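You operate a simulated robot arm through the tools that you are given. There is no shell and no other tool.

You run a simulated robot arm. Do the job below in one go: nothing can be reset, and whatever is moved stays where it is left.

Task
Swap the fanned bundle in the red collar for the thick bundle and twist it open.
Fine: untwist first; the short bundle goes into cup 3. Where these are worked on the way, their far stop is far enough and under half their travel is too little: red collar.

The check looks at the end state, three seconds after you hand in, the way a careful person would. Anything else that was tipped, shoved, dropped, spilled or broken makes it a failure.

Robot
A 6-joint arm with a two-finger gripper, fixed in place. Base frame: the origin is at the foot of the arm, x ahead of it, y to its left, z up. Lengths are in mm, angles in rad, forces in N, time in s.
Its first joint turns from -2.897 to 2.897 rad. Payload 2.45 kg.
The tool frame sits at the grasp point between the pads (the TCP): z along the fingers, y along the line on which they close. The tips reach 20 mm beyond it. Largest opening 140 mm; the body of the gripper starts 168 mm behind the TCP.
Orientation is that of the tool frame in the base frame, as a unit quaternion [w, x, y, z]. With the fingers straight down and closing along the base's y, the tool's x points along the base's -x, its y along +y and its z along -z.

Tools
- The arm moves only by the tool jog_arm. Its argument "rows" is a list of rows, each an object of numbers (a shift or turn left out is 0, a gripper value left out holds the last): "tx", "ty", "tz": the shift along the tool's x, y, z in mm; "rx", "ry", "rz": the turn, a rotation vector about the tool's x, y, z in rad; "claw": the closure, from 0 (fully open) to 1 (shut). In form: [{"tx": .., "ty": .., "tz": .., "rx": .., "ry": .., "rz": .., "claw": ..}, ...]. A call has 1 to 20 rows; each row is the pose to reach, as a shift and turn from the pose commanded when the call began, along the tool's axes at that moment. A row lasts 0.2 s, in which the tool goes at most 50 mm and 0.15 rad; a call with a longer step from one row to the next is refused whole, and so is a gripper value outside its range. Where a pose cannot be reached the arm comes as near as it can. A force on the tool above 40 N (or 10 N above the force at the start of the call, whichever is more), or a blocked arm, ends the call early, and 0.2 s more pass. The fingers move at their own pace (about 45 mm/s each) and stop on an object; they squeeze with about 20 N. The grip force told is the motor's: it shows also when the fingers shut on nothing. Time passes only in rows, and 0.2 s behind the last, so rows that repeat a pose let the fingers close. The reply holds the time, the measured pose of the TCP, the force on the tool along the base axes, the opening and the grip force, in the units named above and with some noise, with the torque about the TCP (base axes, N m) and any sound that the robot's microphone picked up.
- Cameras (640 x 400 px; columns grow to the right, rows downward): "scene" is fixed at [43.8, 488.6, 1519.2]; the picture's right is [-0.47, -0.89, 0.00], its down [-0.40, 0.21, -0.89] and it looks along [0.79, -0.41, -0.45] (base axes); focal length 332 px, centre (320, 200). "wrist" rides on the gripper at [78, 11, -209] in the tool frame; the picture's right is [-0.14, 0.99, 0.00], its down [-0.92, -0.13, -0.37] and it looks along [-0.37, -0.05, 0.93] (tool axes); focal length 280 px, centre (320, 200). There is no depth. A picture from a camera that has moved, and an enlarged one, comes with that camera's place and axes in the base frame and with its lens. The place of the scene camera against the robot may be out by one fixed shift of up to 18 mm in any direction.
- camera(camera): a new picture of that camera. The clock stands still meanwhile.
- close_up(camera, box): a new picture of the part [left, top, right, bottom] of that camera's present view, enlarged. The clock stands still meanwhile.
- close_job(): hands the job in; it is judged then, once.

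Nothing tells you positions but the pictures and the camera data. Unless the task says otherwise, let go and move clear before handing in.

The tools are called by a JSON object that holds its "method" and its "body". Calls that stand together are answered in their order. jog_arm: Moves the arm, as the interface text tells. Its arguments: {"type":"object","properties":{"rows":{"type":"array"}},"required":["rows"]} The other tools are called the same way: camera (camera) takes a picture; close_up (camera, box) takes an enlarged picture of a part of a camera's view; close_job () hands the job in.

At the start:

```text
time_s: 0.0
eef_pos: [672.4, 159.5, 1374.6]
ee_rot: [0.0, 0.002, 1.0, 0.0]
force: [-0.4, -0.1, -0.5]
moment: [0.04, -0.01, 0.0]
grip_width: 139.9
grasp_force: 0.0
```

scene: 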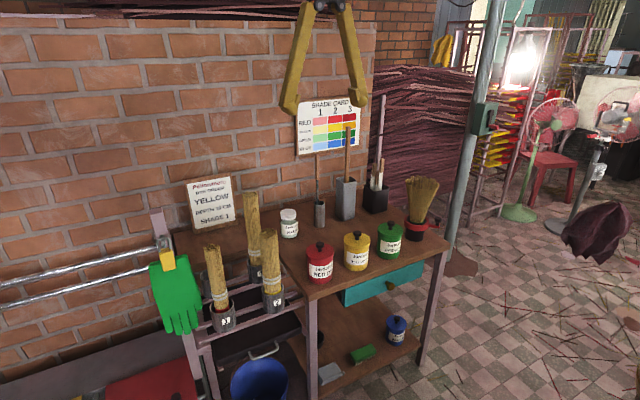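
wrist: 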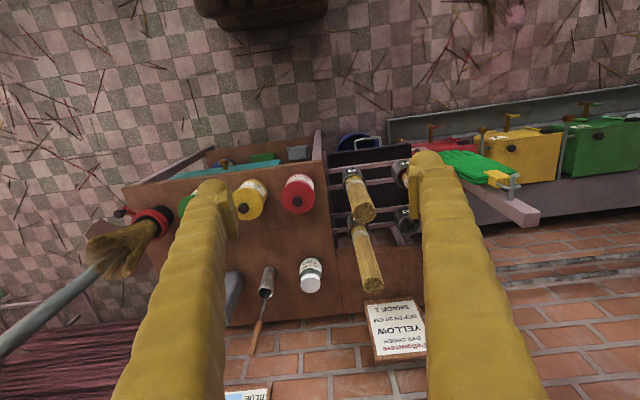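

I see a workbench with a red collar holding a fanned bundle at its right end, and numbered cups holding bundles at the left. I'll enlarge both areas to read the details before moving.

{"method": "close_up", "body": {"camera": "scene", "box": [180, 180, 320, 340]}}

{"method": "close_up", "body": {"camera": "scene", "box": [360, 150, 460, 260]}}

{"method": "close_up", "body": {"camera": "wrist", "box": [300, 120, 460, 300]}}

{"method": "close_up", "body": {"camera": "wrist", "box": [70, 140, 330, 320]}}

{"method": "close_up", "body": {"camera": "scene", "box": [280, 80, 480, 260]}}

```text
2.50 times, centred on (250, 260) of scene
camera zoom: at [43.8, 488.6, 1519.2], right [-0.47, -0.89, 0.0], down [-0.4, 0.21, -0.89], along [0.79, -0.41, -0.45], focal length 830 px, centre (495, 50)
```

zoom: 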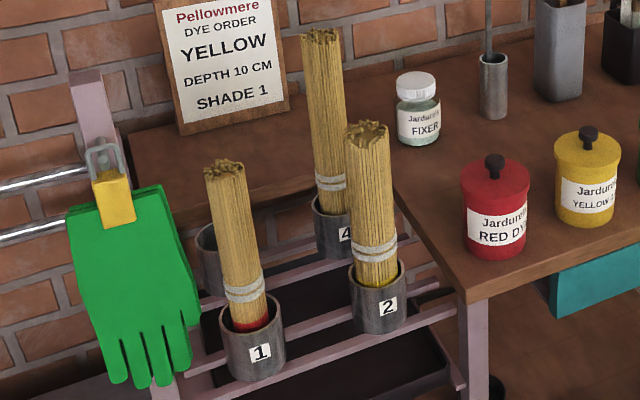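

```text
3.64 times, centred on (410, 205) of scene
camera zoom: at [43.8, 488.6, 1519.2], right [-0.47, -0.89, 0.0], down [-0.4, 0.21, -0.89], along [0.79, -0.41, -0.45], focal length 1207 px, centre (-7, 182)
```

zoom: 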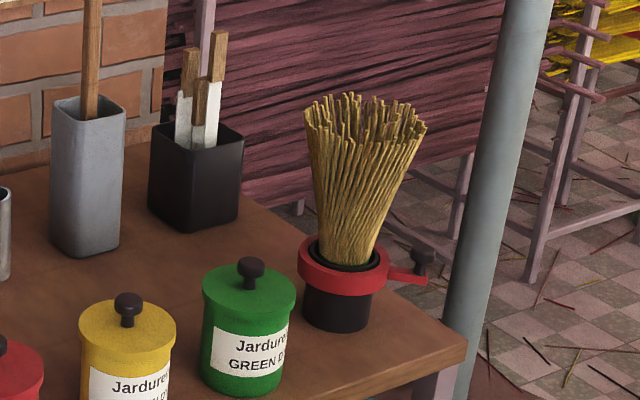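

```text
2.22 times, centred on (380, 210) of wrist
camera zoom: at [594.6, 170.5, 1583.7], right [0.14, 0.99, 0.0], down [0.92, -0.13, 0.37], along [0.37, -0.05, -0.93], focal length 623 px, centre (187, 178)
```

zoom: 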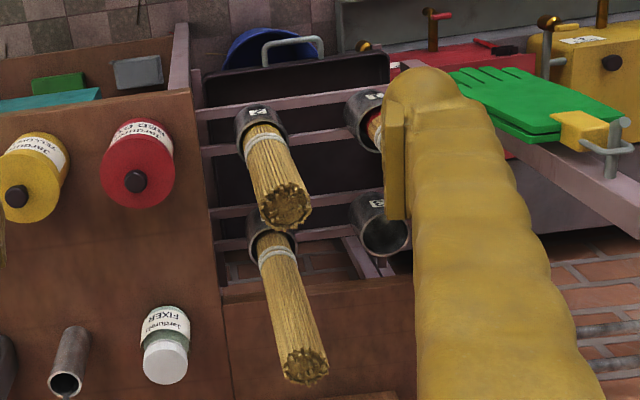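

```text
2.22 times, centred on (200, 230) of wrist
camera zoom: at [594.6, 170.5, 1583.7], right [0.14, 0.99, 0.0], down [0.92, -0.13, 0.37], along [0.37, -0.05, -0.93], focal length 623 px, centre (587, 133)
```

zoom: 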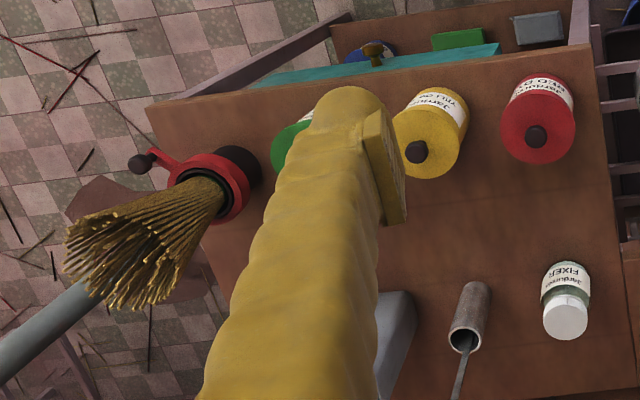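

```text
2.22 times, centred on (380, 170) of scene
camera zoom: at [43.8, 488.6, 1519.2], right [-0.47, -0.89, 0.0], down [-0.4, 0.21, -0.89], along [0.79, -0.41, -0.45], focal length 738 px, centre (187, 267)
```

zoom: 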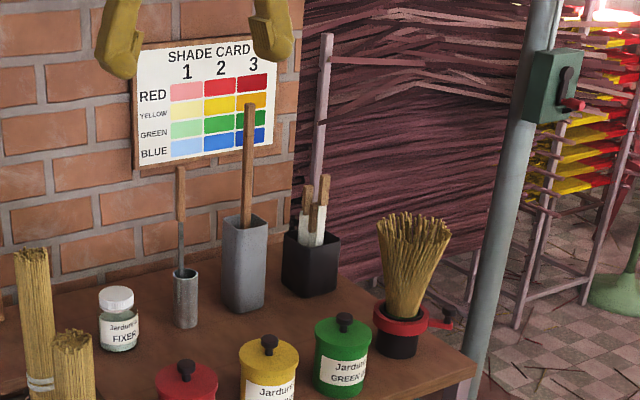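

The collar sits near (875, -350) and cups 1 to 4 are at the left, with cup 3 (behind cup 1) empty. I'll shift the wrist camera for better viewpoints so I can triangulate positions and compare bundle lengths and widths.

{"method": "jog_arm", "body": {"rows": [{"tx": 4, "ty": 34, "tz": 15}, {"tx": 8, "ty": 68, "tz": 30}, {"tx": 12, "ty": 102, "tz": 45}, {"tx": 16, "ty": 136, "tz": 60}, {"tx": 20, "ty": 170, "tz": 75}]}}

```text
time_s: 1.2
eef_pos: [653.8, 331.0, 1298.8]
ee_rot: [0.001, 0.001, 1.0, 0.001]
force: [-0.5, 0.4, -0.3]
moment: [0.01, 0.01, -0.03]
grip_width: 139.7
grasp_force: 0.1
```

The arm is now in front of and above the cups. I'll take pictures from here.

{"method": "camera", "body": {"camera": "wrist"}}

{"method": "close_up", "body": {"camera": "wrist", "box": [180, 100, 440, 360]}}

{"method": "camera", "body": {"camera": "scene"}}

```text
taken
camera wrist: at [574.5, 341.0, 1508.1], right [0.14, 0.99, 0.0], down [0.92, -0.13, 0.37], along [0.37, -0.05, -0.93], focal length 280 px, centre (320, 200)
```

wrist: 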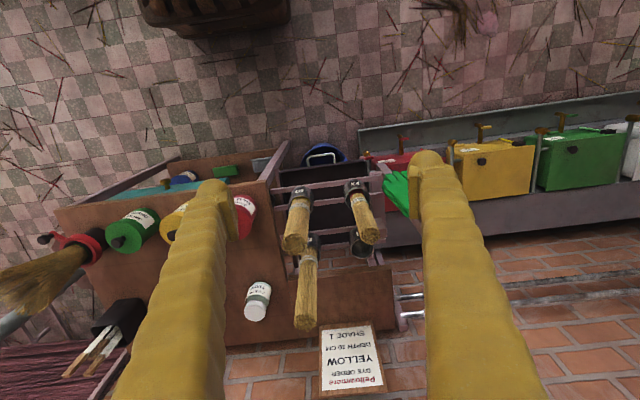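

```text
1.54 times, centred on (310, 230) of wrist
camera zoom: at [574.5, 341.0, 1508.1], right [0.14, 0.99, 0.0], down [0.92, -0.13, 0.37], along [0.37, -0.05, -0.93], focal length 431 px, centre (335, 154)
```

zoom: 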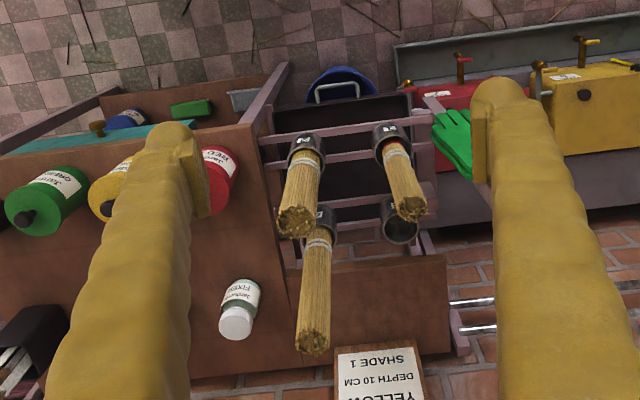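

```text
taken
```

scene: 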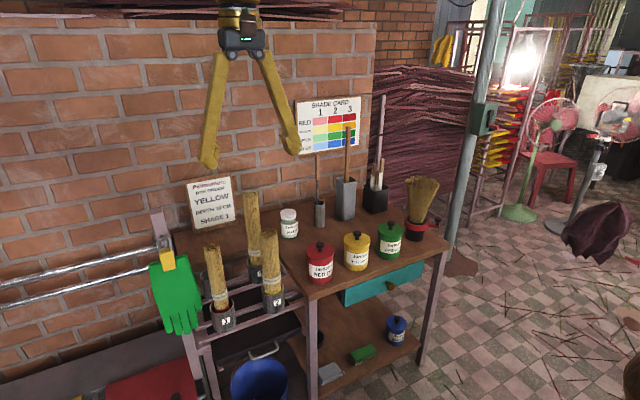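

I see bundles in cups 1, 2 and 4, with cup 4's tall. The wrist view is too top-down to judge length and thickness, so I'll tilt the tool outward to see them more from the side.

{"method": "jog_arm", "body": {"rows": [{"tx": 10, "ty": -15, "tz": 10, "ry": -0.1}, {"tx": 20, "ty": -30, "tz": 20, "ry": -0.2}, {"tx": 30, "ty": -45, "tz": 30, "ry": -0.3}, {"tx": 40, "ty": -60, "tz": 40, "ry": -0.4}, {"tx": 54, "ty": -80, "tz": 50, "ry": -0.5}]}}

{"method": "camera", "body": {"camera": "wrist"}}

{"method": "close_up", "body": {"camera": "wrist", "box": [230, 100, 430, 300]}}

```text
time_s: 2.4
eef_pos: [598.9, 249.9, 1249.5]
ee_rot: [0.249, 0.001, 0.968, 0.0]
force: [0.6, -0.1, -0.4]
moment: [0.02, 0.0, 0.02]
grip_width: 139.9
grasp_force: 0.0
```

```text
taken
camera wrist: at [429.8, 260.6, 1395.0], right [0.12, 0.99, 0.07], down [0.63, -0.13, 0.77], along [0.77, -0.05, -0.64], focal length 280 px, centre (320, 200)
```

wrist: 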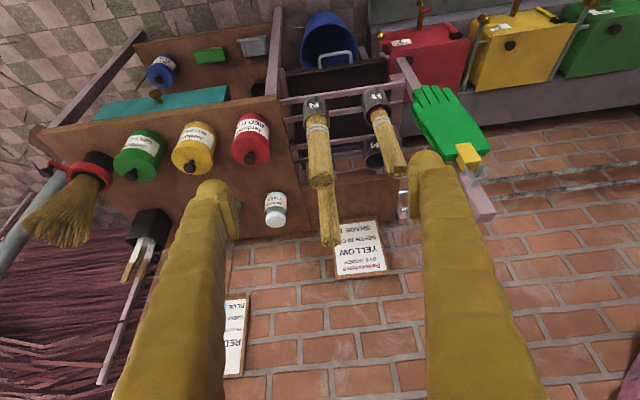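

```text
2.00 times, centred on (330, 200) of wrist
camera zoom: at [429.8, 260.6, 1395.0], right [0.12, 0.99, 0.07], down [0.63, -0.13, 0.77], along [0.77, -0.05, -0.64], focal length 561 px, centre (300, 200)
```

zoom: 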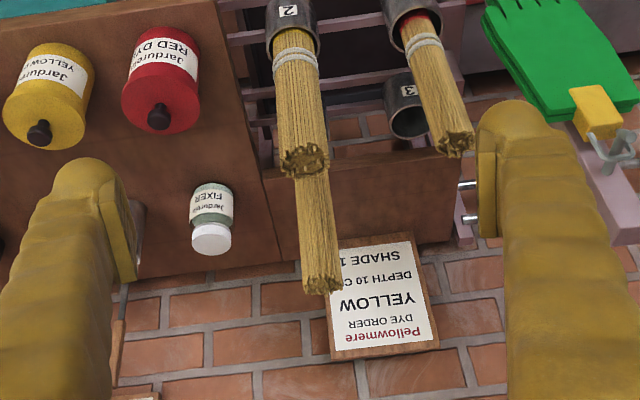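

From this view the cup axes sit near x=890 and 1060, y=238 and 407. Cup 2's bundle is clearly the widest, and cup 3 (behind cup 1) is empty at about (1060, 407). Next I'll look at the collar from the same kind of angle.

{"method": "jog_arm", "body": {"rows": [{"ty": -50}, {"ty": -100}, {"ty": -150}, {"ty": -200}, {"ty": -250}, {"ty": -300}, {"ty": -350}, {"ty": -400}, {"ty": -450}, {"ty": -500}]}}

{"method": "camera", "body": {"camera": "wrist"}}

{"method": "close_up", "body": {"camera": "wrist", "box": [230, 90, 430, 290]}}

{"method": "close_up", "body": {"camera": "scene", "box": [380, 160, 460, 250]}}

```text
time_s: 4.6
eef_pos: [596.9, -251.3, 1252.4]
ee_rot: [0.248, 0.001, 0.969, 0.0]
force: [0.6, 0.4, -0.3]
moment: [-0.01, -0.03, 0.0]
grip_width: 140.0
grasp_force: 0.0
```

```text
taken
camera wrist: at [427.7, -239.5, 1397.3], right [0.12, 0.99, 0.07], down [0.63, -0.13, 0.77], along [0.77, -0.05, -0.64], focal length 280 px, centre (320, 200)
```

wrist: 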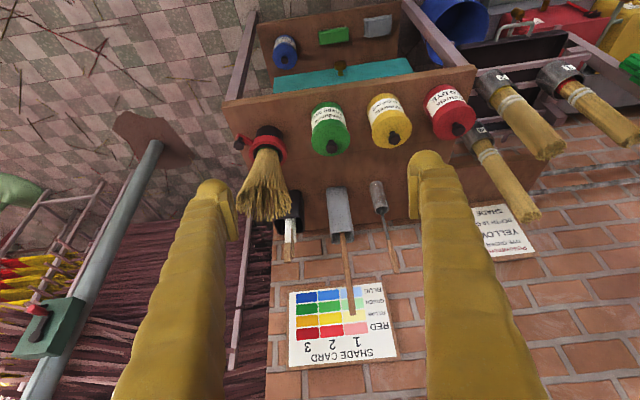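

```text
2.00 times, centred on (330, 190) of wrist
camera zoom: at [427.7, -239.5, 1397.3], right [0.12, 0.99, 0.07], down [0.63, -0.13, 0.77], along [0.77, -0.05, -0.64], focal length 561 px, centre (300, 220)
```

zoom: 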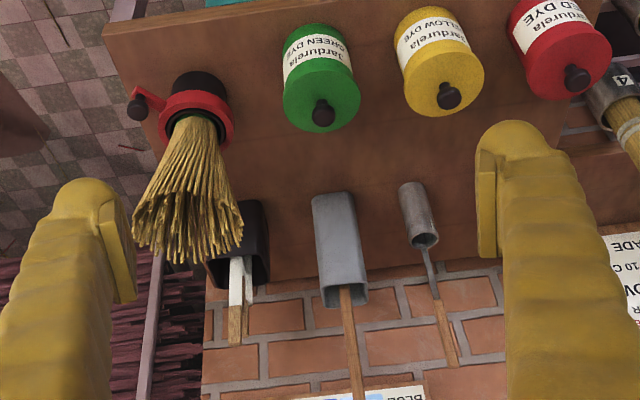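

```text
4.44 times, centred on (420, 205) of scene
camera zoom: at [43.8, 488.6, 1519.2], right [-0.47, -0.89, 0.0], down [-0.4, 0.21, -0.89], along [0.79, -0.41, -0.45], focal length 1475 px, centre (-124, 178)
```

zoom: 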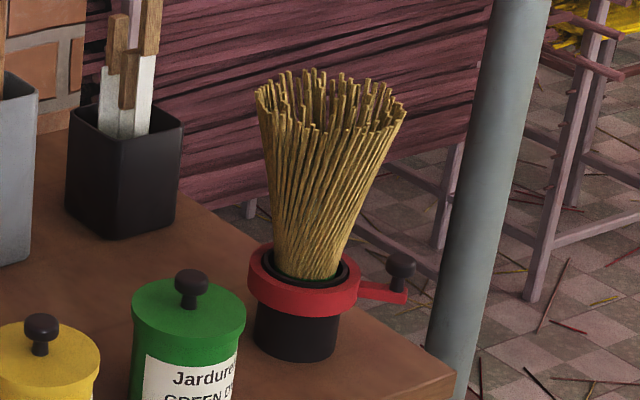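

The fanned bundle stands about 240 mm above the table and looks shorter than the cup bundles, so it is the short one bound for cup 3. The collar lever's knob points toward the table's right-front corner. I'll move closer to locate the collar precisely.

{"method": "jog_arm", "body": {"rows": [{"tx": -17, "ty": -17, "tz": 38}, {"tx": -34, "ty": -34, "tz": 76}, {"tx": -51, "ty": -51, "tz": 114}, {"tx": -69, "ty": -68, "tz": 152}, {"tx": -86, "ty": -84, "tz": 190}, {"tx": -103.6, "ty": -100, "tz": 227.5}]}}

{"method": "camera", "body": {"camera": "wrist"}}

{"method": "close_up", "body": {"camera": "wrist", "box": [220, 60, 420, 260]}}

```text
time_s: 6.0
eef_pos: [798.6, -349.1, 1100.4]
ee_rot: [0.249, 0.0, 0.969, 0.0]
force: [-0.9, 0.0, -0.1]
moment: [0.0, 0.02, 0.0]
grip_width: 140.1
grasp_force: 0.1
```

```text
taken
camera wrist: at [629.1, -338.3, 1245.8], right [0.12, 0.99, 0.07], down [0.63, -0.13, 0.77], along [0.77, -0.05, -0.64], focal length 280 px, centre (320, 200)
```

wrist: 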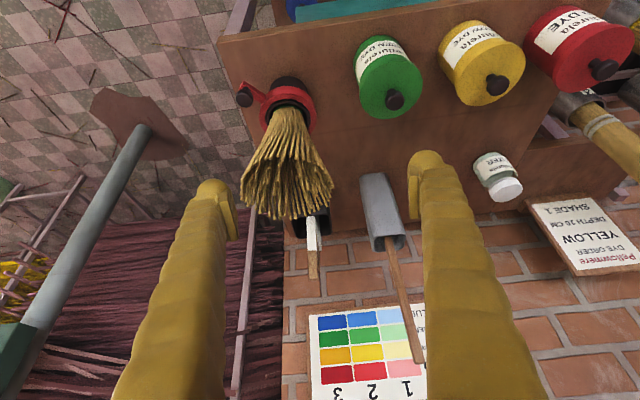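

```text
2.00 times, centred on (320, 160) of wrist
camera zoom: at [629.1, -338.3, 1245.8], right [0.12, 0.99, 0.07], down [0.63, -0.13, 0.77], along [0.77, -0.05, -0.64], focal length 561 px, centre (320, 280)
```

zoom: 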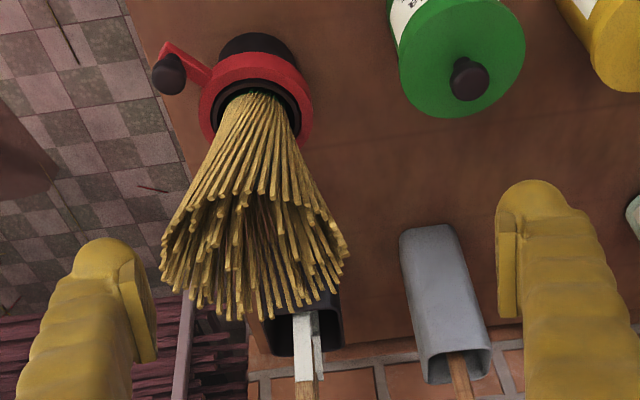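

The collar axis is near (893, -396) with its ring top at z≈835, and the lever knob is near (850, -455, 842). I'll bring the gripper to a tilted pre-grasp above the knob, leaning away from the fan.

{"method": "jog_arm", "body": {"rows": [{"tx": 12.5, "ty": -33, "tz": 1, "rx": -0.05, "rz": -0.092, "claw": 0.55}, {"tx": 25, "ty": -66, "tz": 2, "rx": -0.1, "rz": -0.184}, {"tx": 37.5, "ty": -99, "tz": 3, "rx": -0.15, "rz": -0.276}, {"tx": 50, "ty": -132, "tz": 4, "rx": -0.2, "rz": -0.368}, {"tx": 62.6, "ty": -164.5, "tz": 5.2, "rx": -0.251, "rz": -0.4595}, {"tx": 62.6, "ty": -164.5, "tz": 5.2, "rx": -0.251, "rz": -0.4595}]}}

{"method": "camera", "body": {"camera": "wrist"}}

{"method": "close_up", "body": {"camera": "wrist", "box": [220, 60, 420, 260]}}

```text
time_s: 7.4
eef_pos: [747.5, -515.9, 1066.3]
ee_rot: [0.24, -0.251, 0.936, 0.064]
force: [0.0, 1.5, -0.2]
moment: [0.02, 0.01, 0.0]
grip_width: 63.0
grasp_force: 0.0
```

```text
taken
camera wrist: at [595.2, -590.7, 1211.7], right [-0.39, 0.92, 0.07], down [0.61, 0.2, 0.77], along [0.69, 0.34, -0.64], focal length 280 px, centre (320, 200)
```

wrist: 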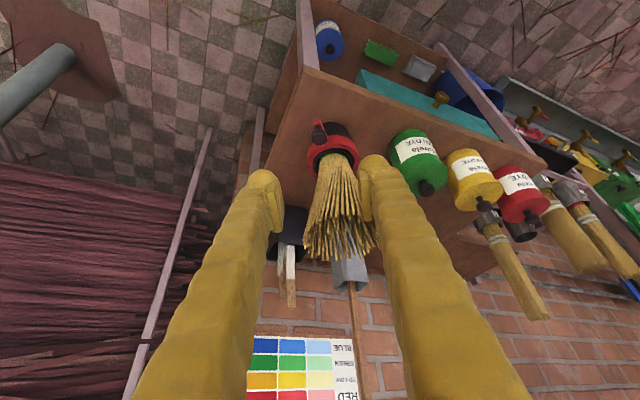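

```text
2.00 times, centred on (320, 160) of wrist
camera zoom: at [595.2, -590.7, 1211.7], right [-0.39, 0.92, 0.07], down [0.61, 0.2, 0.77], along [0.69, 0.34, -0.64], focal length 561 px, centre (320, 280)
```

zoom: 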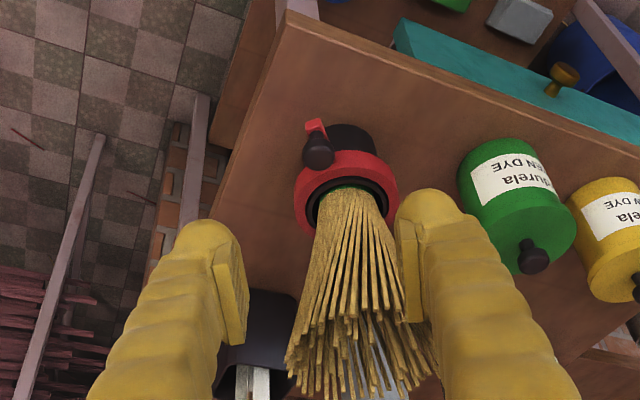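

The knob refines to about (851, -456, 838), standing on the lever at z≈806; the collar axis is about (910, -400). I'll advance along the tool axis and stop 60 mm short to check alignment.

{"method": "jog_arm", "body": {"rows": [{"tx": 0.5, "ty": -0.4, "tz": 49}, {"tx": 1, "ty": -0.8, "tz": 98}, {"tx": 1.5, "ty": -1.2, "tz": 147}, {"tx": 2, "ty": -1.5, "tz": 195}]}}

{"method": "camera", "body": {"camera": "wrist"}}

{"method": "close_up", "body": {"camera": "wrist", "box": [220, 80, 420, 280]}}

{"method": "close_up", "body": {"camera": "scene", "box": [360, 140, 480, 260]}}

```text
time_s: 8.4
eef_pos: [827.1, -471.9, 893.6]
ee_rot: [0.24, -0.251, 0.936, 0.063]
force: [0.8, 0.5, 0.6]
moment: [-0.02, 0.06, -0.02]
grip_width: 63.1
grasp_force: 0.0
```

```text
taken
camera wrist: at [674.4, -547.7, 1040.2], right [-0.39, 0.92, 0.07], down [0.61, 0.2, 0.77], along [0.69, 0.34, -0.64], focal length 280 px, centre (320, 200)
```

wrist: 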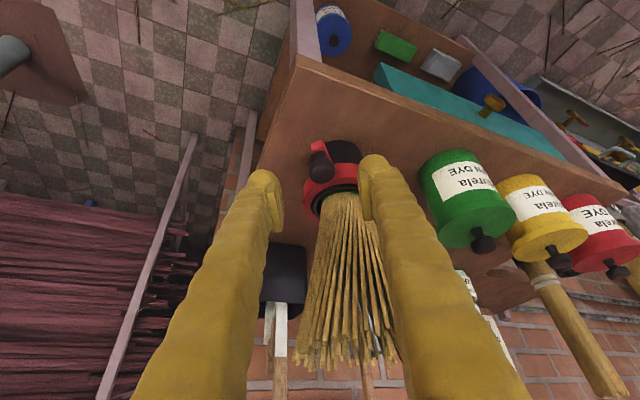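

```text
2.00 times, centred on (320, 180) of wrist
camera zoom: at [674.4, -547.7, 1040.2], right [-0.39, 0.92, 0.07], down [0.61, 0.2, 0.77], along [0.69, 0.34, -0.64], focal length 561 px, centre (320, 240)
```

zoom: 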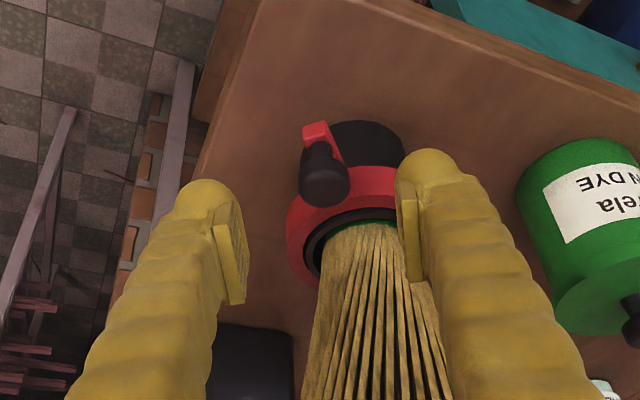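

```text
3.33 times, centred on (420, 200) of scene
camera zoom: at [43.8, 488.6, 1519.2], right [-0.47, -0.89, 0.0], down [-0.4, 0.21, -0.89], along [0.79, -0.41, -0.45], focal length 1106 px, centre (-13, 200)
```

zoom: 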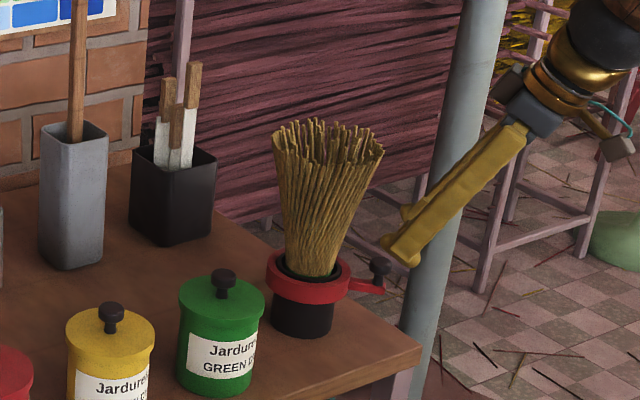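

The knob is centred between the fingers as predicted. I'll advance the last stretch and close on the knob.

{"method": "jog_arm", "body": {"rows": [{"ty": 1.5, "tz": 30}, {"ty": 2.5, "tz": 58}, {"ty": 2.5, "tz": 58, "claw": 0.75}, {"ty": 2.5, "tz": 58, "claw": 0.9}, {"ty": 2.5, "tz": 58, "claw": 1}, {"ty": 2.5, "tz": 58, "claw": 1}]}}

{"method": "camera", "body": {"camera": "wrist"}}

{"method": "close_up", "body": {"camera": "scene", "box": [370, 150, 470, 260]}}

```text
time_s: 9.8
eef_pos: [848.4, -454.5, 843.3]
ee_rot: [0.239, -0.25, 0.936, 0.063]
force: [0.0, -0.3, -3.3]
moment: [-0.03, 0.01, -0.05]
grip_width: 24.6
grasp_force: 35.8
```

```text
taken
camera wrist: at [696.8, -529.7, 988.3], right [-0.39, 0.92, 0.07], down [0.61, 0.2, 0.77], along [0.69, 0.34, -0.64], focal length 280 px, centre (320, 200)
```

wrist: 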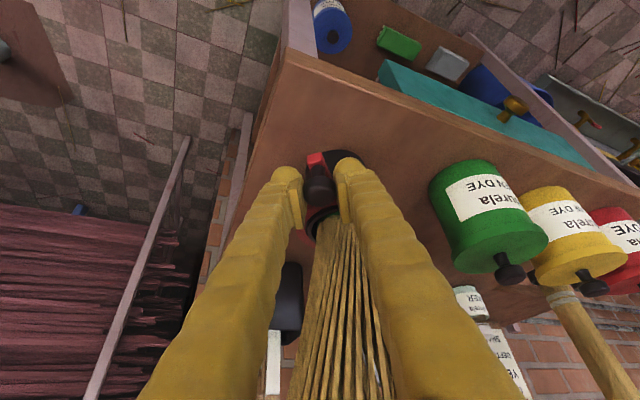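

```text
3.64 times, centred on (420, 205) of scene
camera zoom: at [43.8, 488.6, 1519.2], right [-0.47, -0.89, 0.0], down [-0.4, 0.21, -0.89], along [0.79, -0.41, -0.45], focal length 1207 px, centre (-44, 182)
```

zoom: 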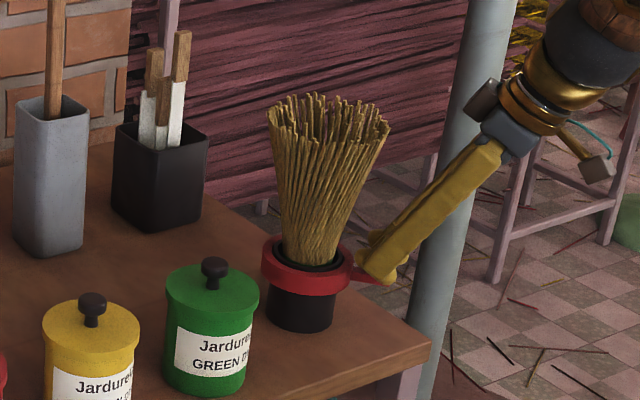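

The knob is gripped firmly at 24.6 mm. I'll try a small clockwise turn (seen from above), toward the robot side, since the sticks' lean suggests the collar is at its counter-clockwise stop.

{"method": "jog_arm", "body": {"rows": [{"tx": 0.6, "ty": 3.5, "tz": -0.3, "rx": 0.021, "rz": 0.038}, {"tx": 1.1, "ty": 7, "tz": -0.6, "rx": 0.0418, "rz": 0.0766}, {"tx": 1.4, "ty": 10.5, "tz": -0.8, "rx": 0.063, "rz": 0.115}, {"tx": 1.6, "ty": 14, "tz": -0.9, "rx": 0.0837, "rz": 0.153}]}}

{"method": "close_up", "body": {"camera": "scene", "box": [370, 150, 470, 260]}}

{"method": "camera", "body": {"camera": "wrist"}}

```text
time_s: 10.8
eef_pos: [840.4, -443.2, 842.8]
ee_rot: [0.244, -0.167, 0.954, 0.043]
force: [1.4, -0.3, -3.4]
moment: [-0.03, 0.04, -0.06]
grip_width: 23.9
grasp_force: 45.0
```

```text
3.64 times, centred on (420, 205) of scene
camera zoom: at [43.8, 488.6, 1519.2], right [-0.47, -0.89, 0.0], down [-0.4, 0.21, -0.89], along [0.79, -0.41, -0.45], focal length 1207 px, centre (-44, 182)
```

zoom: 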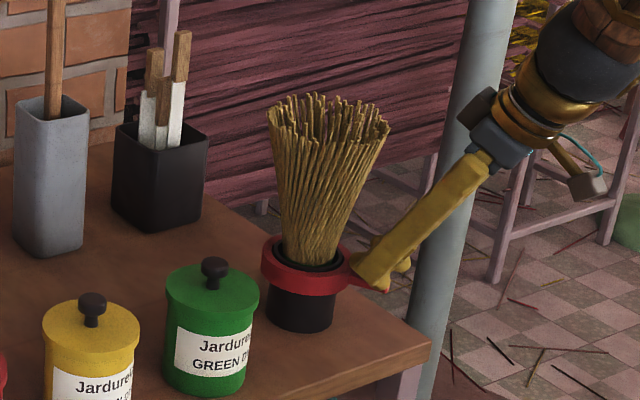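

```text
taken
camera wrist: at [677.6, -490.7, 988.3], right [-0.22, 0.97, 0.07], down [0.64, 0.09, 0.77], along [0.74, 0.21, -0.64], focal length 280 px, centre (320, 200)
```

wrist: 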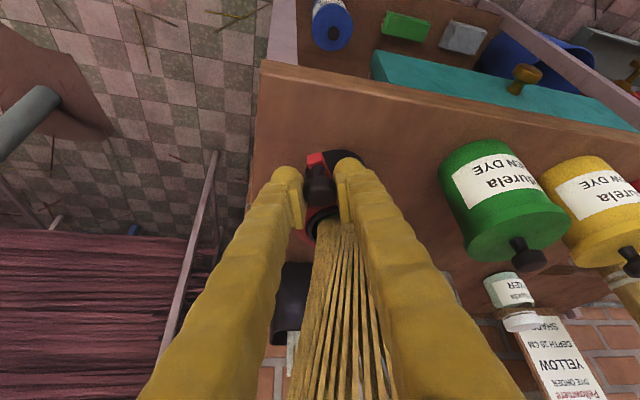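

The lever moved freely with little force and stays in the grip. I'll continue the clockwise arc another 30 degrees and watch the force and the fan.

{"method": "jog_arm", "body": {"rows": [{"tx": 1.1, "ty": 7, "tz": -0.6, "rx": 0.0418, "rz": 0.0766}, {"tx": 1.6, "ty": 14, "tz": -0.9, "rx": 0.0837, "rz": 0.1532}, {"tx": 1.6, "ty": 21, "tz": -0.9, "rx": 0.1255, "rz": 0.2298}, {"tx": 1.1, "ty": 28.1, "tz": -0.6, "rx": 0.1674, "rz": 0.3064}, {"tx": 0, "ty": 35, "tz": 0, "rx": 0.2092, "rz": 0.383}, {"tx": -1.6, "ty": 41.9, "tz": 0.9, "rx": 0.251, "rz": 0.4596}]}}

{"method": "close_up", "body": {"camera": "scene", "box": [370, 150, 470, 260]}}

{"method": "camera", "body": {"camera": "wrist"}}

```text
time_s: 12.2
eef_pos: [827.0, -401.9, 842.6]
ee_rot: [0.247, 0.085, 0.965, -0.021]
force: [-9.0, 0.9, 6.4]
moment: [-0.16, 0.02, 0.08]
grip_width: 24.0
grasp_force: 44.5
```

```text
3.64 times, centred on (420, 205) of scene
camera zoom: at [43.8, 488.6, 1519.2], right [-0.47, -0.89, 0.0], down [-0.4, 0.21, -0.89], along [0.79, -0.41, -0.45], focal length 1207 px, centre (-44, 182)
```

zoom: 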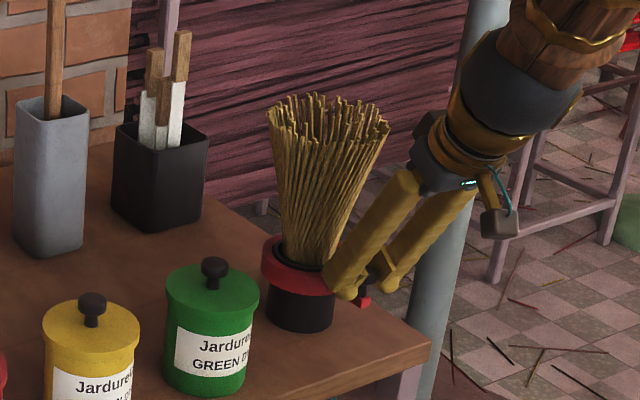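

```text
taken
camera wrist: at [663.8, -362.0, 988.3], right [0.29, 0.95, 0.07], down [0.6, -0.24, 0.77], along [0.75, -0.18, -0.64], focal length 280 px, centre (320, 200)
```

wrist: 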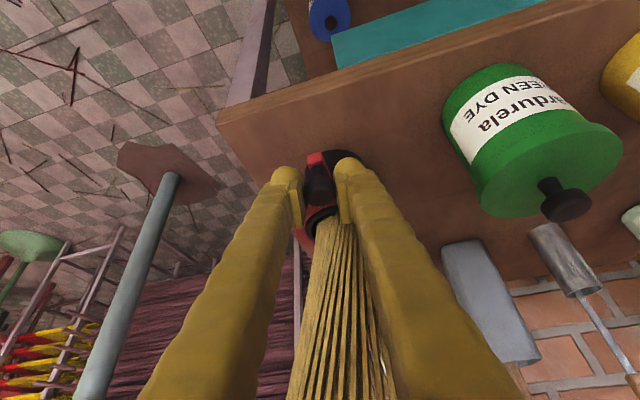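

The lever turns, but the fan looks unchanged so far and there's a slight outward radial force. I'll keep following the arc with a small radius correction, watching for a stop.

{"method": "jog_arm", "body": {"rows": [{"tx": 3.2, "ty": 6.5, "tz": -1.8, "rx": 0.028, "rz": 0.051}, {"tx": 3.8, "ty": 13.6, "tz": -2.1, "rx": 0.056, "rz": 0.102}, {"tx": 3.8, "ty": 20.6, "tz": -2.1, "rx": 0.084, "rz": 0.153}, {"tx": 3.3, "ty": 27.7, "tz": -1.8, "rx": 0.112, "rz": 0.204}, {"tx": 2.2, "ty": 34.6, "tz": -1.2, "rx": 0.14, "rz": 0.255}, {"tx": 0.5, "ty": 41.4, "tz": -0.3, "rx": 0.167, "rz": 0.306}]}}

{"method": "close_up", "body": {"camera": "scene", "box": [370, 150, 470, 260]}}

{"method": "camera", "body": {"camera": "wrist"}}

```text
time_s: 13.6
eef_pos: [833.1, -361.0, 842.4]
ee_rot: [0.239, 0.251, 0.936, -0.064]
force: [14.3, -4.6, 24.8]
moment: [-0.07, -0.23, 0.13]
grip_width: 24.3
grasp_force: 45.3
```

```text
3.64 times, centred on (420, 205) of scene
camera zoom: at [43.8, 488.6, 1519.2], right [-0.47, -0.89, 0.0], down [-0.4, 0.21, -0.89], along [0.79, -0.41, -0.45], focal length 1207 px, centre (-44, 182)
```

zoom: 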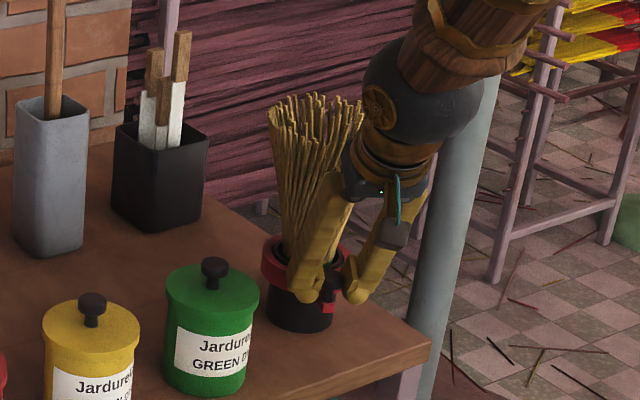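

```text
taken
camera wrist: at [693.4, -267.5, 988.5], right [0.6, 0.8, 0.07], down [0.48, -0.43, 0.77], along [0.64, -0.43, -0.64], focal length 280 px, centre (320, 200)
```

wrist: 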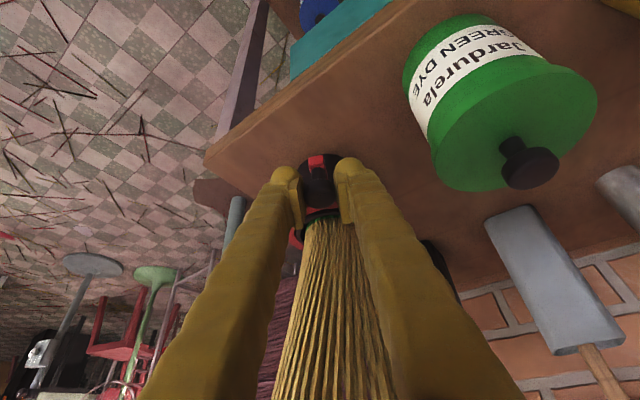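

The force is building, probably because my assumed axis is slightly off while the knob is held tightly. I'll loosen the grip to a loose straddle, so the trailing finger only pushes, and look at the geometry again.

{"method": "jog_arm", "body": {"rows": [{"claw": 0.74}, {"claw": 0.74}, {"claw": 0.74}]}}

{"method": "close_up", "body": {"camera": "wrist", "box": [240, 120, 400, 280]}}

{"method": "close_up", "body": {"camera": "scene", "box": [390, 170, 460, 250]}}

```text
time_s: 14.4
eef_pos: [834.1, -362.2, 841.2]
ee_rot: [0.238, 0.251, 0.936, -0.063]
force: [-0.7, 0.2, 0.0]
moment: [0.01, 0.01, 0.0]
grip_width: 36.6
grasp_force: 0.1
```

```text
2.50 times, centred on (320, 200) of wrist
camera zoom: at [693.1, -267.8, 987.6], right [0.6, 0.8, 0.07], down [0.48, -0.43, 0.76], along [0.64, -0.43, -0.64], focal length 701 px, centre (320, 200)
```

zoom: 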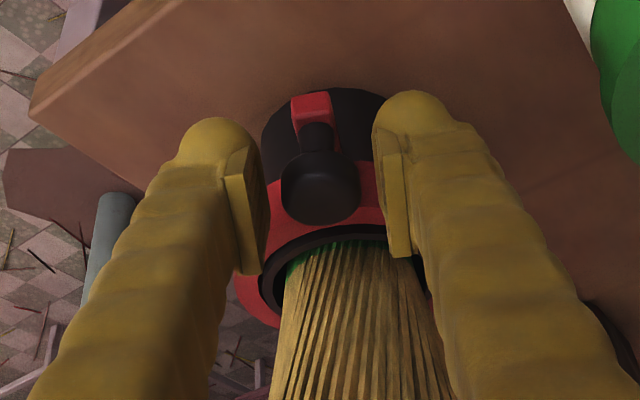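

```text
5.00 times, centred on (425, 210) of scene
camera zoom: at [43.8, 488.6, 1519.2], right [-0.47, -0.89, 0.0], down [-0.4, 0.21, -0.89], along [0.79, -0.41, -0.45], focal length 1660 px, centre (-205, 150)
```

zoom: 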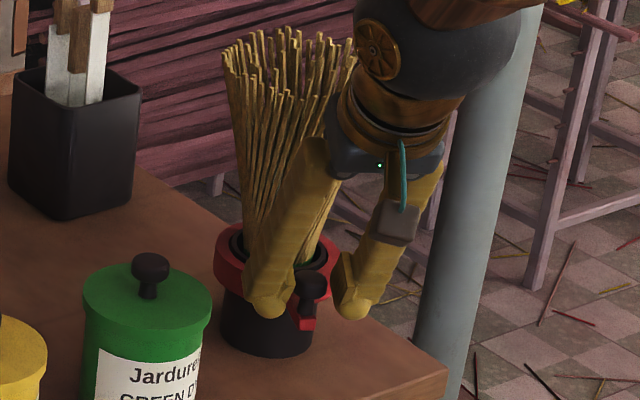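

The loosened fingers show the knob cleanly at about (838, -365, 838), so the lever has swung roughly 70 degrees around axis (910, -400). I'll keep pushing clockwise with the loose straddle.

{"method": "jog_arm", "body": {"rows": [{"tx": -1.9, "ty": 8.3, "tz": 1.0}, {"tx": -2.4, "ty": 15.3, "tz": 1.3}, {"tx": -3.5, "ty": 22.3, "tz": 1.9}, {"tx": -5.1, "ty": 29.1, "tz": 2.8}, {"tx": -7.2, "ty": 35.8, "tz": 3.9}]}}

{"method": "close_up", "body": {"camera": "wrist", "box": [220, 100, 420, 300]}}

{"method": "close_up", "body": {"camera": "scene", "box": [380, 160, 460, 250]}}

```text
time_s: 15.6
eef_pos: [859.4, -335.0, 840.9]
ee_rot: [0.238, 0.252, 0.936, -0.064]
force: [-7.9, -6.5, 0.9]
moment: [-0.09, 0.1, -0.11]
grip_width: 42.5
grasp_force: 4.7
```

```text
2.00 times, centred on (320, 200) of wrist
camera zoom: at [718.3, -242.3, 988.0], right [0.6, 0.8, 0.07], down [0.48, -0.43, 0.76], along [0.64, -0.43, -0.64], focal length 561 px, centre (320, 200)
```

zoom: 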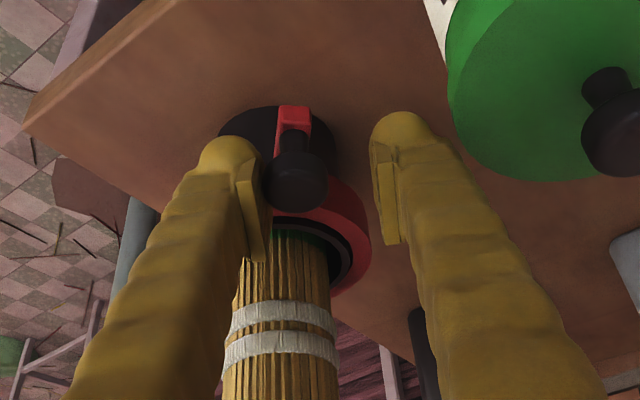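

```text
4.44 times, centred on (420, 205) of scene
camera zoom: at [43.8, 488.6, 1519.2], right [-0.47, -0.89, 0.0], down [-0.4, 0.21, -0.89], along [0.79, -0.41, -0.45], focal length 1475 px, centre (-124, 178)
```

zoom: 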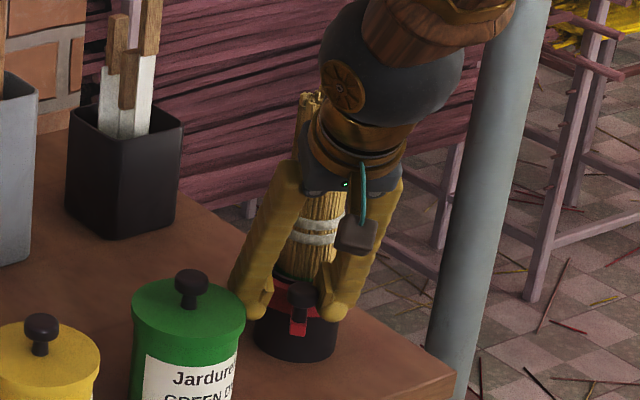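

The bundle has snapped straight with its bands showing, and the lever has turned about 88 degrees and resists at what looks like its stop. I'll back off the knob and rise straight up, clear of the jar.

{"method": "jog_arm", "body": {"rows": [{"ty": -6}, {"ty": -6, "tx": -14, "tz": -26}, {"ty": -6, "tx": -34, "tz": -62}, {"ty": -6, "tx": -55, "tz": -100}, {"ty": -6, "tx": -76, "tz": -139}, {"ty": -6, "tx": -96, "tz": -175.5}]}}

{"method": "camera", "body": {"camera": "wrist"}}

{"method": "close_up", "body": {"camera": "scene", "box": [380, 140, 480, 250]}}

```text
time_s: 17.0
eef_pos: [857.3, -342.6, 1042.2]
ee_rot: [0.238, 0.25, 0.936, -0.063]
force: [-0.6, -0.1, -0.1]
moment: [0.02, -0.03, -0.01]
grip_width: 36.4
grasp_force: 0.1
```

```text
taken
camera wrist: at [716.6, -249.0, 1187.7], right [0.6, 0.8, 0.07], down [0.48, -0.43, 0.76], along [0.64, -0.43, -0.64], focal length 280 px, centre (320, 200)
```

wrist: 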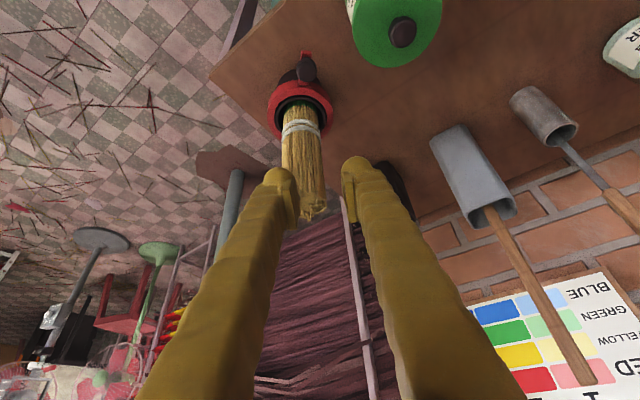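

```text
3.64 times, centred on (430, 195) of scene
camera zoom: at [43.8, 488.6, 1519.2], right [-0.47, -0.89, 0.0], down [-0.4, 0.21, -0.89], along [0.79, -0.41, -0.45], focal length 1207 px, centre (-80, 218)
```

zoom: 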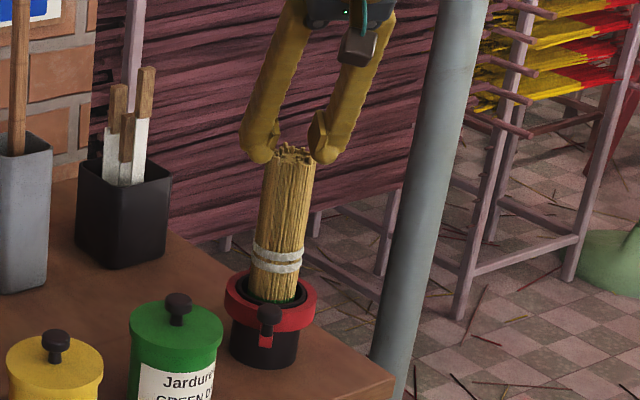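

The short bundle is now straight and tied, standing in the collar cup. I'll back off with a slightly stronger outward tilt and wider fingers to view and line up a grasp on it.

{"method": "jog_arm", "body": {"rows": [{"tx": 10, "ty": -8, "tz": -36, "ry": -0.05, "claw": 0.25}, {"tx": 20, "ty": -16, "tz": -72, "ry": -0.1}, {"tx": 29.3, "ty": -24.7, "tz": -106, "ry": -0.15}, {"tx": 29.3, "ty": -24.7, "tz": -106, "ry": -0.15}, {"tx": 29.3, "ty": -24.7, "tz": -106, "ry": -0.15}]}}

{"method": "camera", "body": {"camera": "wrist"}}

{"method": "close_up", "body": {"camera": "wrist", "box": [240, 80, 400, 240]}}

```text
time_s: 18.2
eef_pos: [774.8, -324.5, 1121.3]
ee_rot: [0.308, 0.246, 0.915, -0.083]
force: [0.7, 0.4, -0.2]
moment: [0.01, -0.03, -0.05]
grip_width: 105.0
grasp_force: 0.1
```

```text
taken
camera wrist: at [618.4, -221.4, 1239.8], right [0.59, 0.8, 0.08], down [0.38, -0.37, 0.85], along [0.71, -0.47, -0.52], focal length 280 px, centre (320, 200)
```

wrist: 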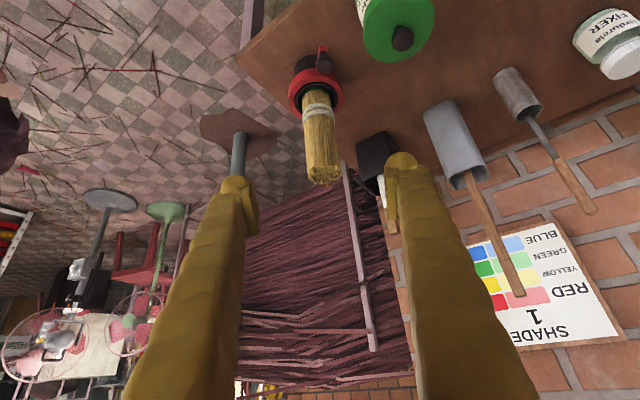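

```text
2.50 times, centred on (320, 160) of wrist
camera zoom: at [618.4, -221.4, 1239.8], right [0.59, 0.8, 0.08], down [0.38, -0.37, 0.85], along [0.71, -0.47, -0.52], focal length 701 px, centre (320, 300)
```

zoom: 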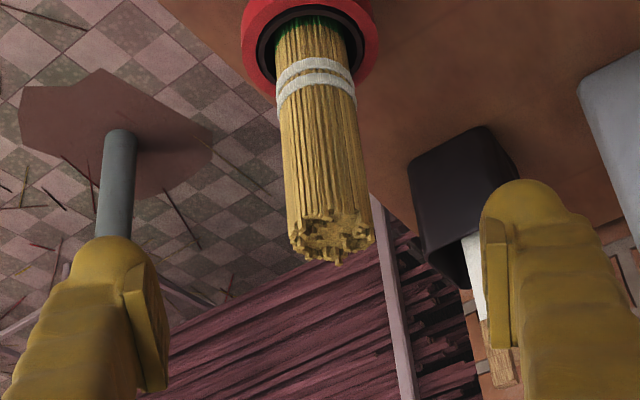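

The short bundle's axis is about (910, -401) with its top near z=992, roughly 51 mm wide. I'll advance along the tool axis so the fingers straddle it near z=930.

{"method": "jog_arm", "body": {"rows": [{"tx": -1.5, "ty": 0.2, "tz": 45}, {"tx": -3, "ty": 0.5, "tz": 90}, {"tx": -4.5, "ty": 0.8, "tz": 135}, {"tx": -6, "ty": 1, "tz": 180}, {"tx": -7, "ty": 1.2, "tz": 215}, {"tx": -7.3, "ty": 1.2, "tz": 243}]}}

{"method": "camera", "body": {"camera": "wrist"}}

{"method": "close_up", "body": {"camera": "scene", "box": [380, 140, 480, 250]}}

```text
time_s: 19.6
eef_pos: [909.6, -398.7, 932.2]
ee_rot: [0.308, 0.246, 0.915, -0.082]
force: [-1.5, -0.3, -0.6]
moment: [0.01, -0.02, -0.01]
grip_width: 104.9
grasp_force: 0.0
```

```text
taken
camera wrist: at [751.3, -295.1, 1052.3], right [0.59, 0.8, 0.08], down [0.38, -0.37, 0.85], along [0.71, -0.47, -0.52], focal length 280 px, centre (320, 200)
```

wrist: 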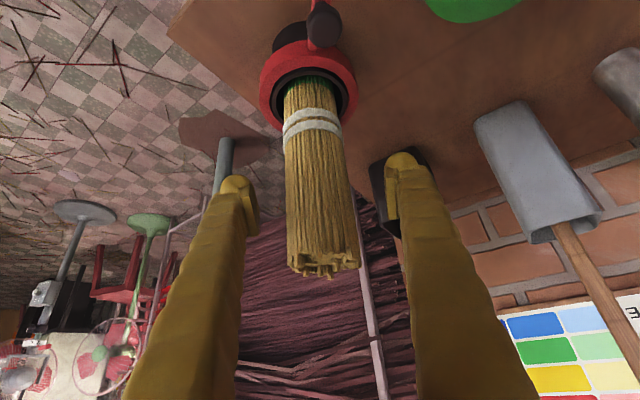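

```text
3.64 times, centred on (430, 195) of scene
camera zoom: at [43.8, 488.6, 1519.2], right [-0.47, -0.89, 0.0], down [-0.4, 0.21, -0.89], along [0.79, -0.41, -0.45], focal length 1207 px, centre (-80, 218)
```

zoom: 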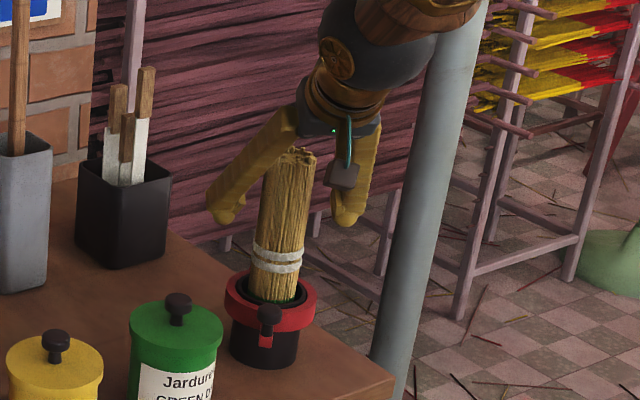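

The bundle sits centred between the pads at the right depth. Closing on it now.

{"method": "jog_arm", "body": {"rows": [{"ty": -1.5, "claw": 0.5}, {"ty": -1.5, "claw": 0.7}, {"ty": -1.5, "claw": 1}, {"ty": -1.5, "claw": 1}, {"ty": -1.5, "claw": 1}, {"ty": -1.5, "claw": 1}]}}

{"method": "camera", "body": {"camera": "wrist"}}

```text
time_s: 21.0
eef_pos: [909.7, -400.0, 932.8]
ee_rot: [0.309, 0.246, 0.915, -0.082]
force: [-0.2, 0.7, 0.3]
moment: [0.0, 0.02, 0.0]
grip_width: 52.2
grasp_force: 19.8
```

```text
taken
camera wrist: at [751.0, -296.6, 1051.9], right [0.59, 0.8, 0.08], down [0.38, -0.37, 0.85], along [0.71, -0.47, -0.52], focal length 280 px, centre (320, 200)
```

wrist: 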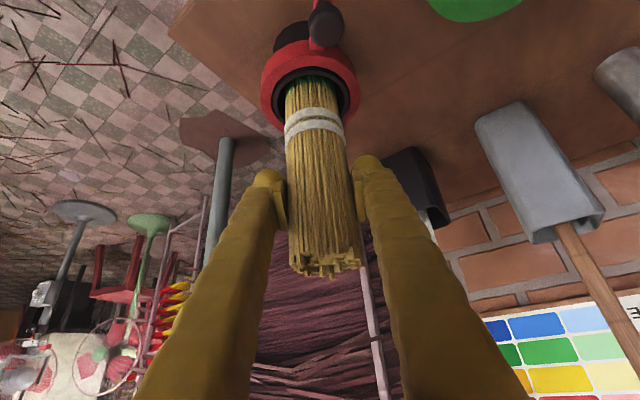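

Gripped at 52.2 mm with 20 N. I'll lift straight up 120 mm first and check it comes free of the collar.

{"method": "jog_arm", "body": {"rows": [{"tx": -6, "tz": -8}, {"tx": -18.2, "tz": -23.9}, {"tx": -36.3, "tz": -47.8}, {"tx": -54.5, "tz": -71.6}, {"tx": -72.6, "tz": -95.5}]}}

{"method": "camera", "body": {"camera": "wrist"}}

{"method": "camera", "body": {"camera": "scene"}}

```text
time_s: 22.2
eef_pos: [909.0, -399.5, 1053.6]
ee_rot: [0.308, 0.245, 0.915, -0.083]
force: [-0.2, -0.7, -1.8]
moment: [0.02, 0.03, -0.01]
grip_width: 52.0
grasp_force: 19.4
```

```text
taken
camera wrist: at [750.9, -296.0, 1172.0], right [0.59, 0.8, 0.08], down [0.38, -0.37, 0.85], along [0.71, -0.47, -0.52], focal length 280 px, centre (320, 200)
```

wrist: 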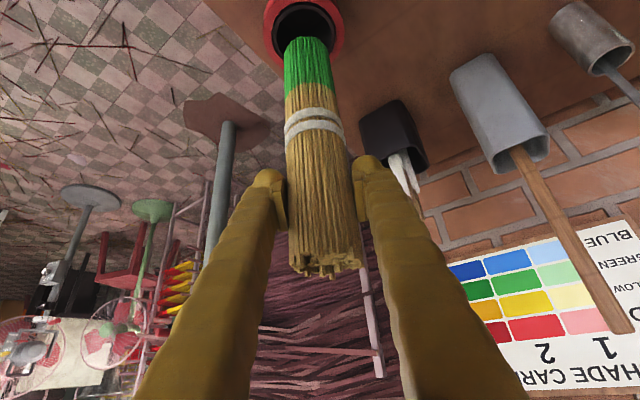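

```text
taken
```

scene: 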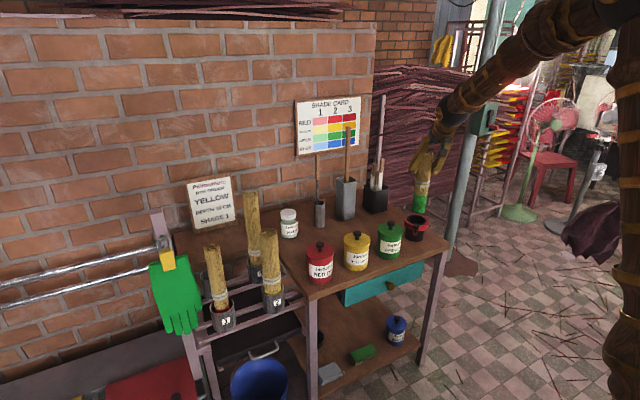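

The bundle is free, about 222 mm long with its bottom 166 mm below the grip. I'll pull back toward the base at height, then swing round to the cup side.

{"method": "jog_arm", "body": {"rows": [{"tx": 20.9, "ty": -3.8, "tz": -38.5}, {"tx": 41.8, "ty": -7.6, "tz": -77}, {"tx": 62.7, "ty": -11.5, "tz": -115.5}, {"tx": 83.6, "ty": -15.3, "tz": -154}, {"tx": 104.5, "ty": -19.1, "tz": -192.6}, {"tx": 125.4, "ty": -22.9, "tz": -231.1}]}}

{"method": "jog_arm", "body": {"rows": [{"tx": 16.9, "ty": 38.4, "tz": -12.9, "rx": -0.0406, "rz": -0.0534}, {"tx": 33.8, "ty": 76.7, "tz": -25.7, "rx": -0.0813, "rz": -0.1069}, {"tx": 50.8, "ty": 115.1, "tz": -38.6, "rx": -0.1219, "rz": -0.1603}, {"tx": 67.7, "ty": 153.4, "tz": -51.4, "rx": -0.1625, "rz": -0.2138}, {"tx": 84.6, "ty": 191.8, "tz": -64.3, "rx": -0.2032, "rz": -0.2672}, {"tx": 101.5, "ty": 230.1, "tz": -77.2, "rx": -0.2438, "rz": -0.3207}, {"tx": 118.5, "ty": 268.5, "tz": -90, "rx": -0.2844, "rz": -0.3741}, {"tx": 135.4, "ty": 306.8, "tz": -102.9, "rx": -0.3251, "rz": -0.4276}, {"tx": 152.3, "ty": 345.2, "tz": -115.8, "rx": -0.3657, "rz": -0.481}, {"tx": 169.2, "ty": 383.5, "tz": -128.6, "rx": -0.4063, "rz": -0.5345}, {"tx": 186.2, "ty": 421.9, "tz": -141.5, "rx": -0.447, "rz": -0.5879}, {"tx": 203.1, "ty": 460.2, "tz": -154.3, "rx": -0.4876, "rz": -0.6414}, {"tx": 220, "ty": 498.6, "tz": -167.2, "rx": -0.5282, "rz": -0.6948}]}}

{"method": "camera", "body": {"camera": "wrist"}}

{"method": "camera", "body": {"camera": "scene"}}

```text
time_s: 23.6
eef_pos: [688.8, -298.5, 1159.6]
ee_rot: [0.309, 0.246, 0.915, -0.082]
force: [1.1, 0.5, -2.2]
moment: [0.01, -0.03, -0.02]
grip_width: 51.8
grasp_force: 19.7
```

```text
time_s: 26.4
eef_pos: [700.8, 270.3, 1158.9]
ee_rot: [0.315, -0.165, 0.933, 0.055]
force: [-0.5, 0.1, -2.3]
moment: [0.0, 0.02, 0.0]
grip_width: 51.7
grasp_force: 19.9
```

```text
taken
camera wrist: at [519.0, 216.0, 1279.3], right [-0.24, 0.97, 0.08], down [0.52, 0.06, 0.85], along [0.82, 0.25, -0.52], focal length 280 px, centre (320, 200)
```

wrist: 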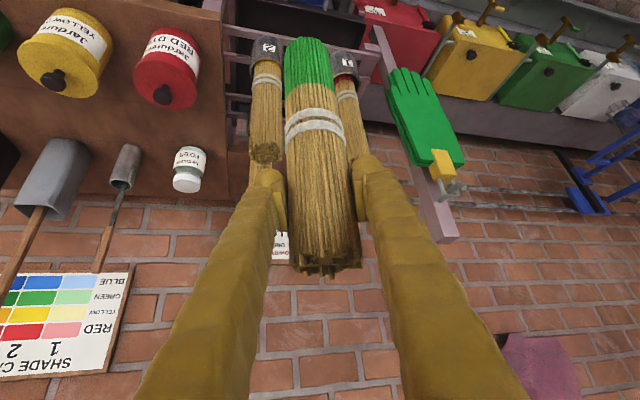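

```text
taken
```

scene: 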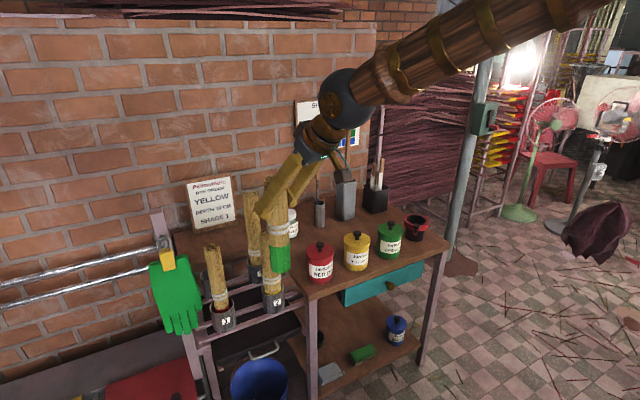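

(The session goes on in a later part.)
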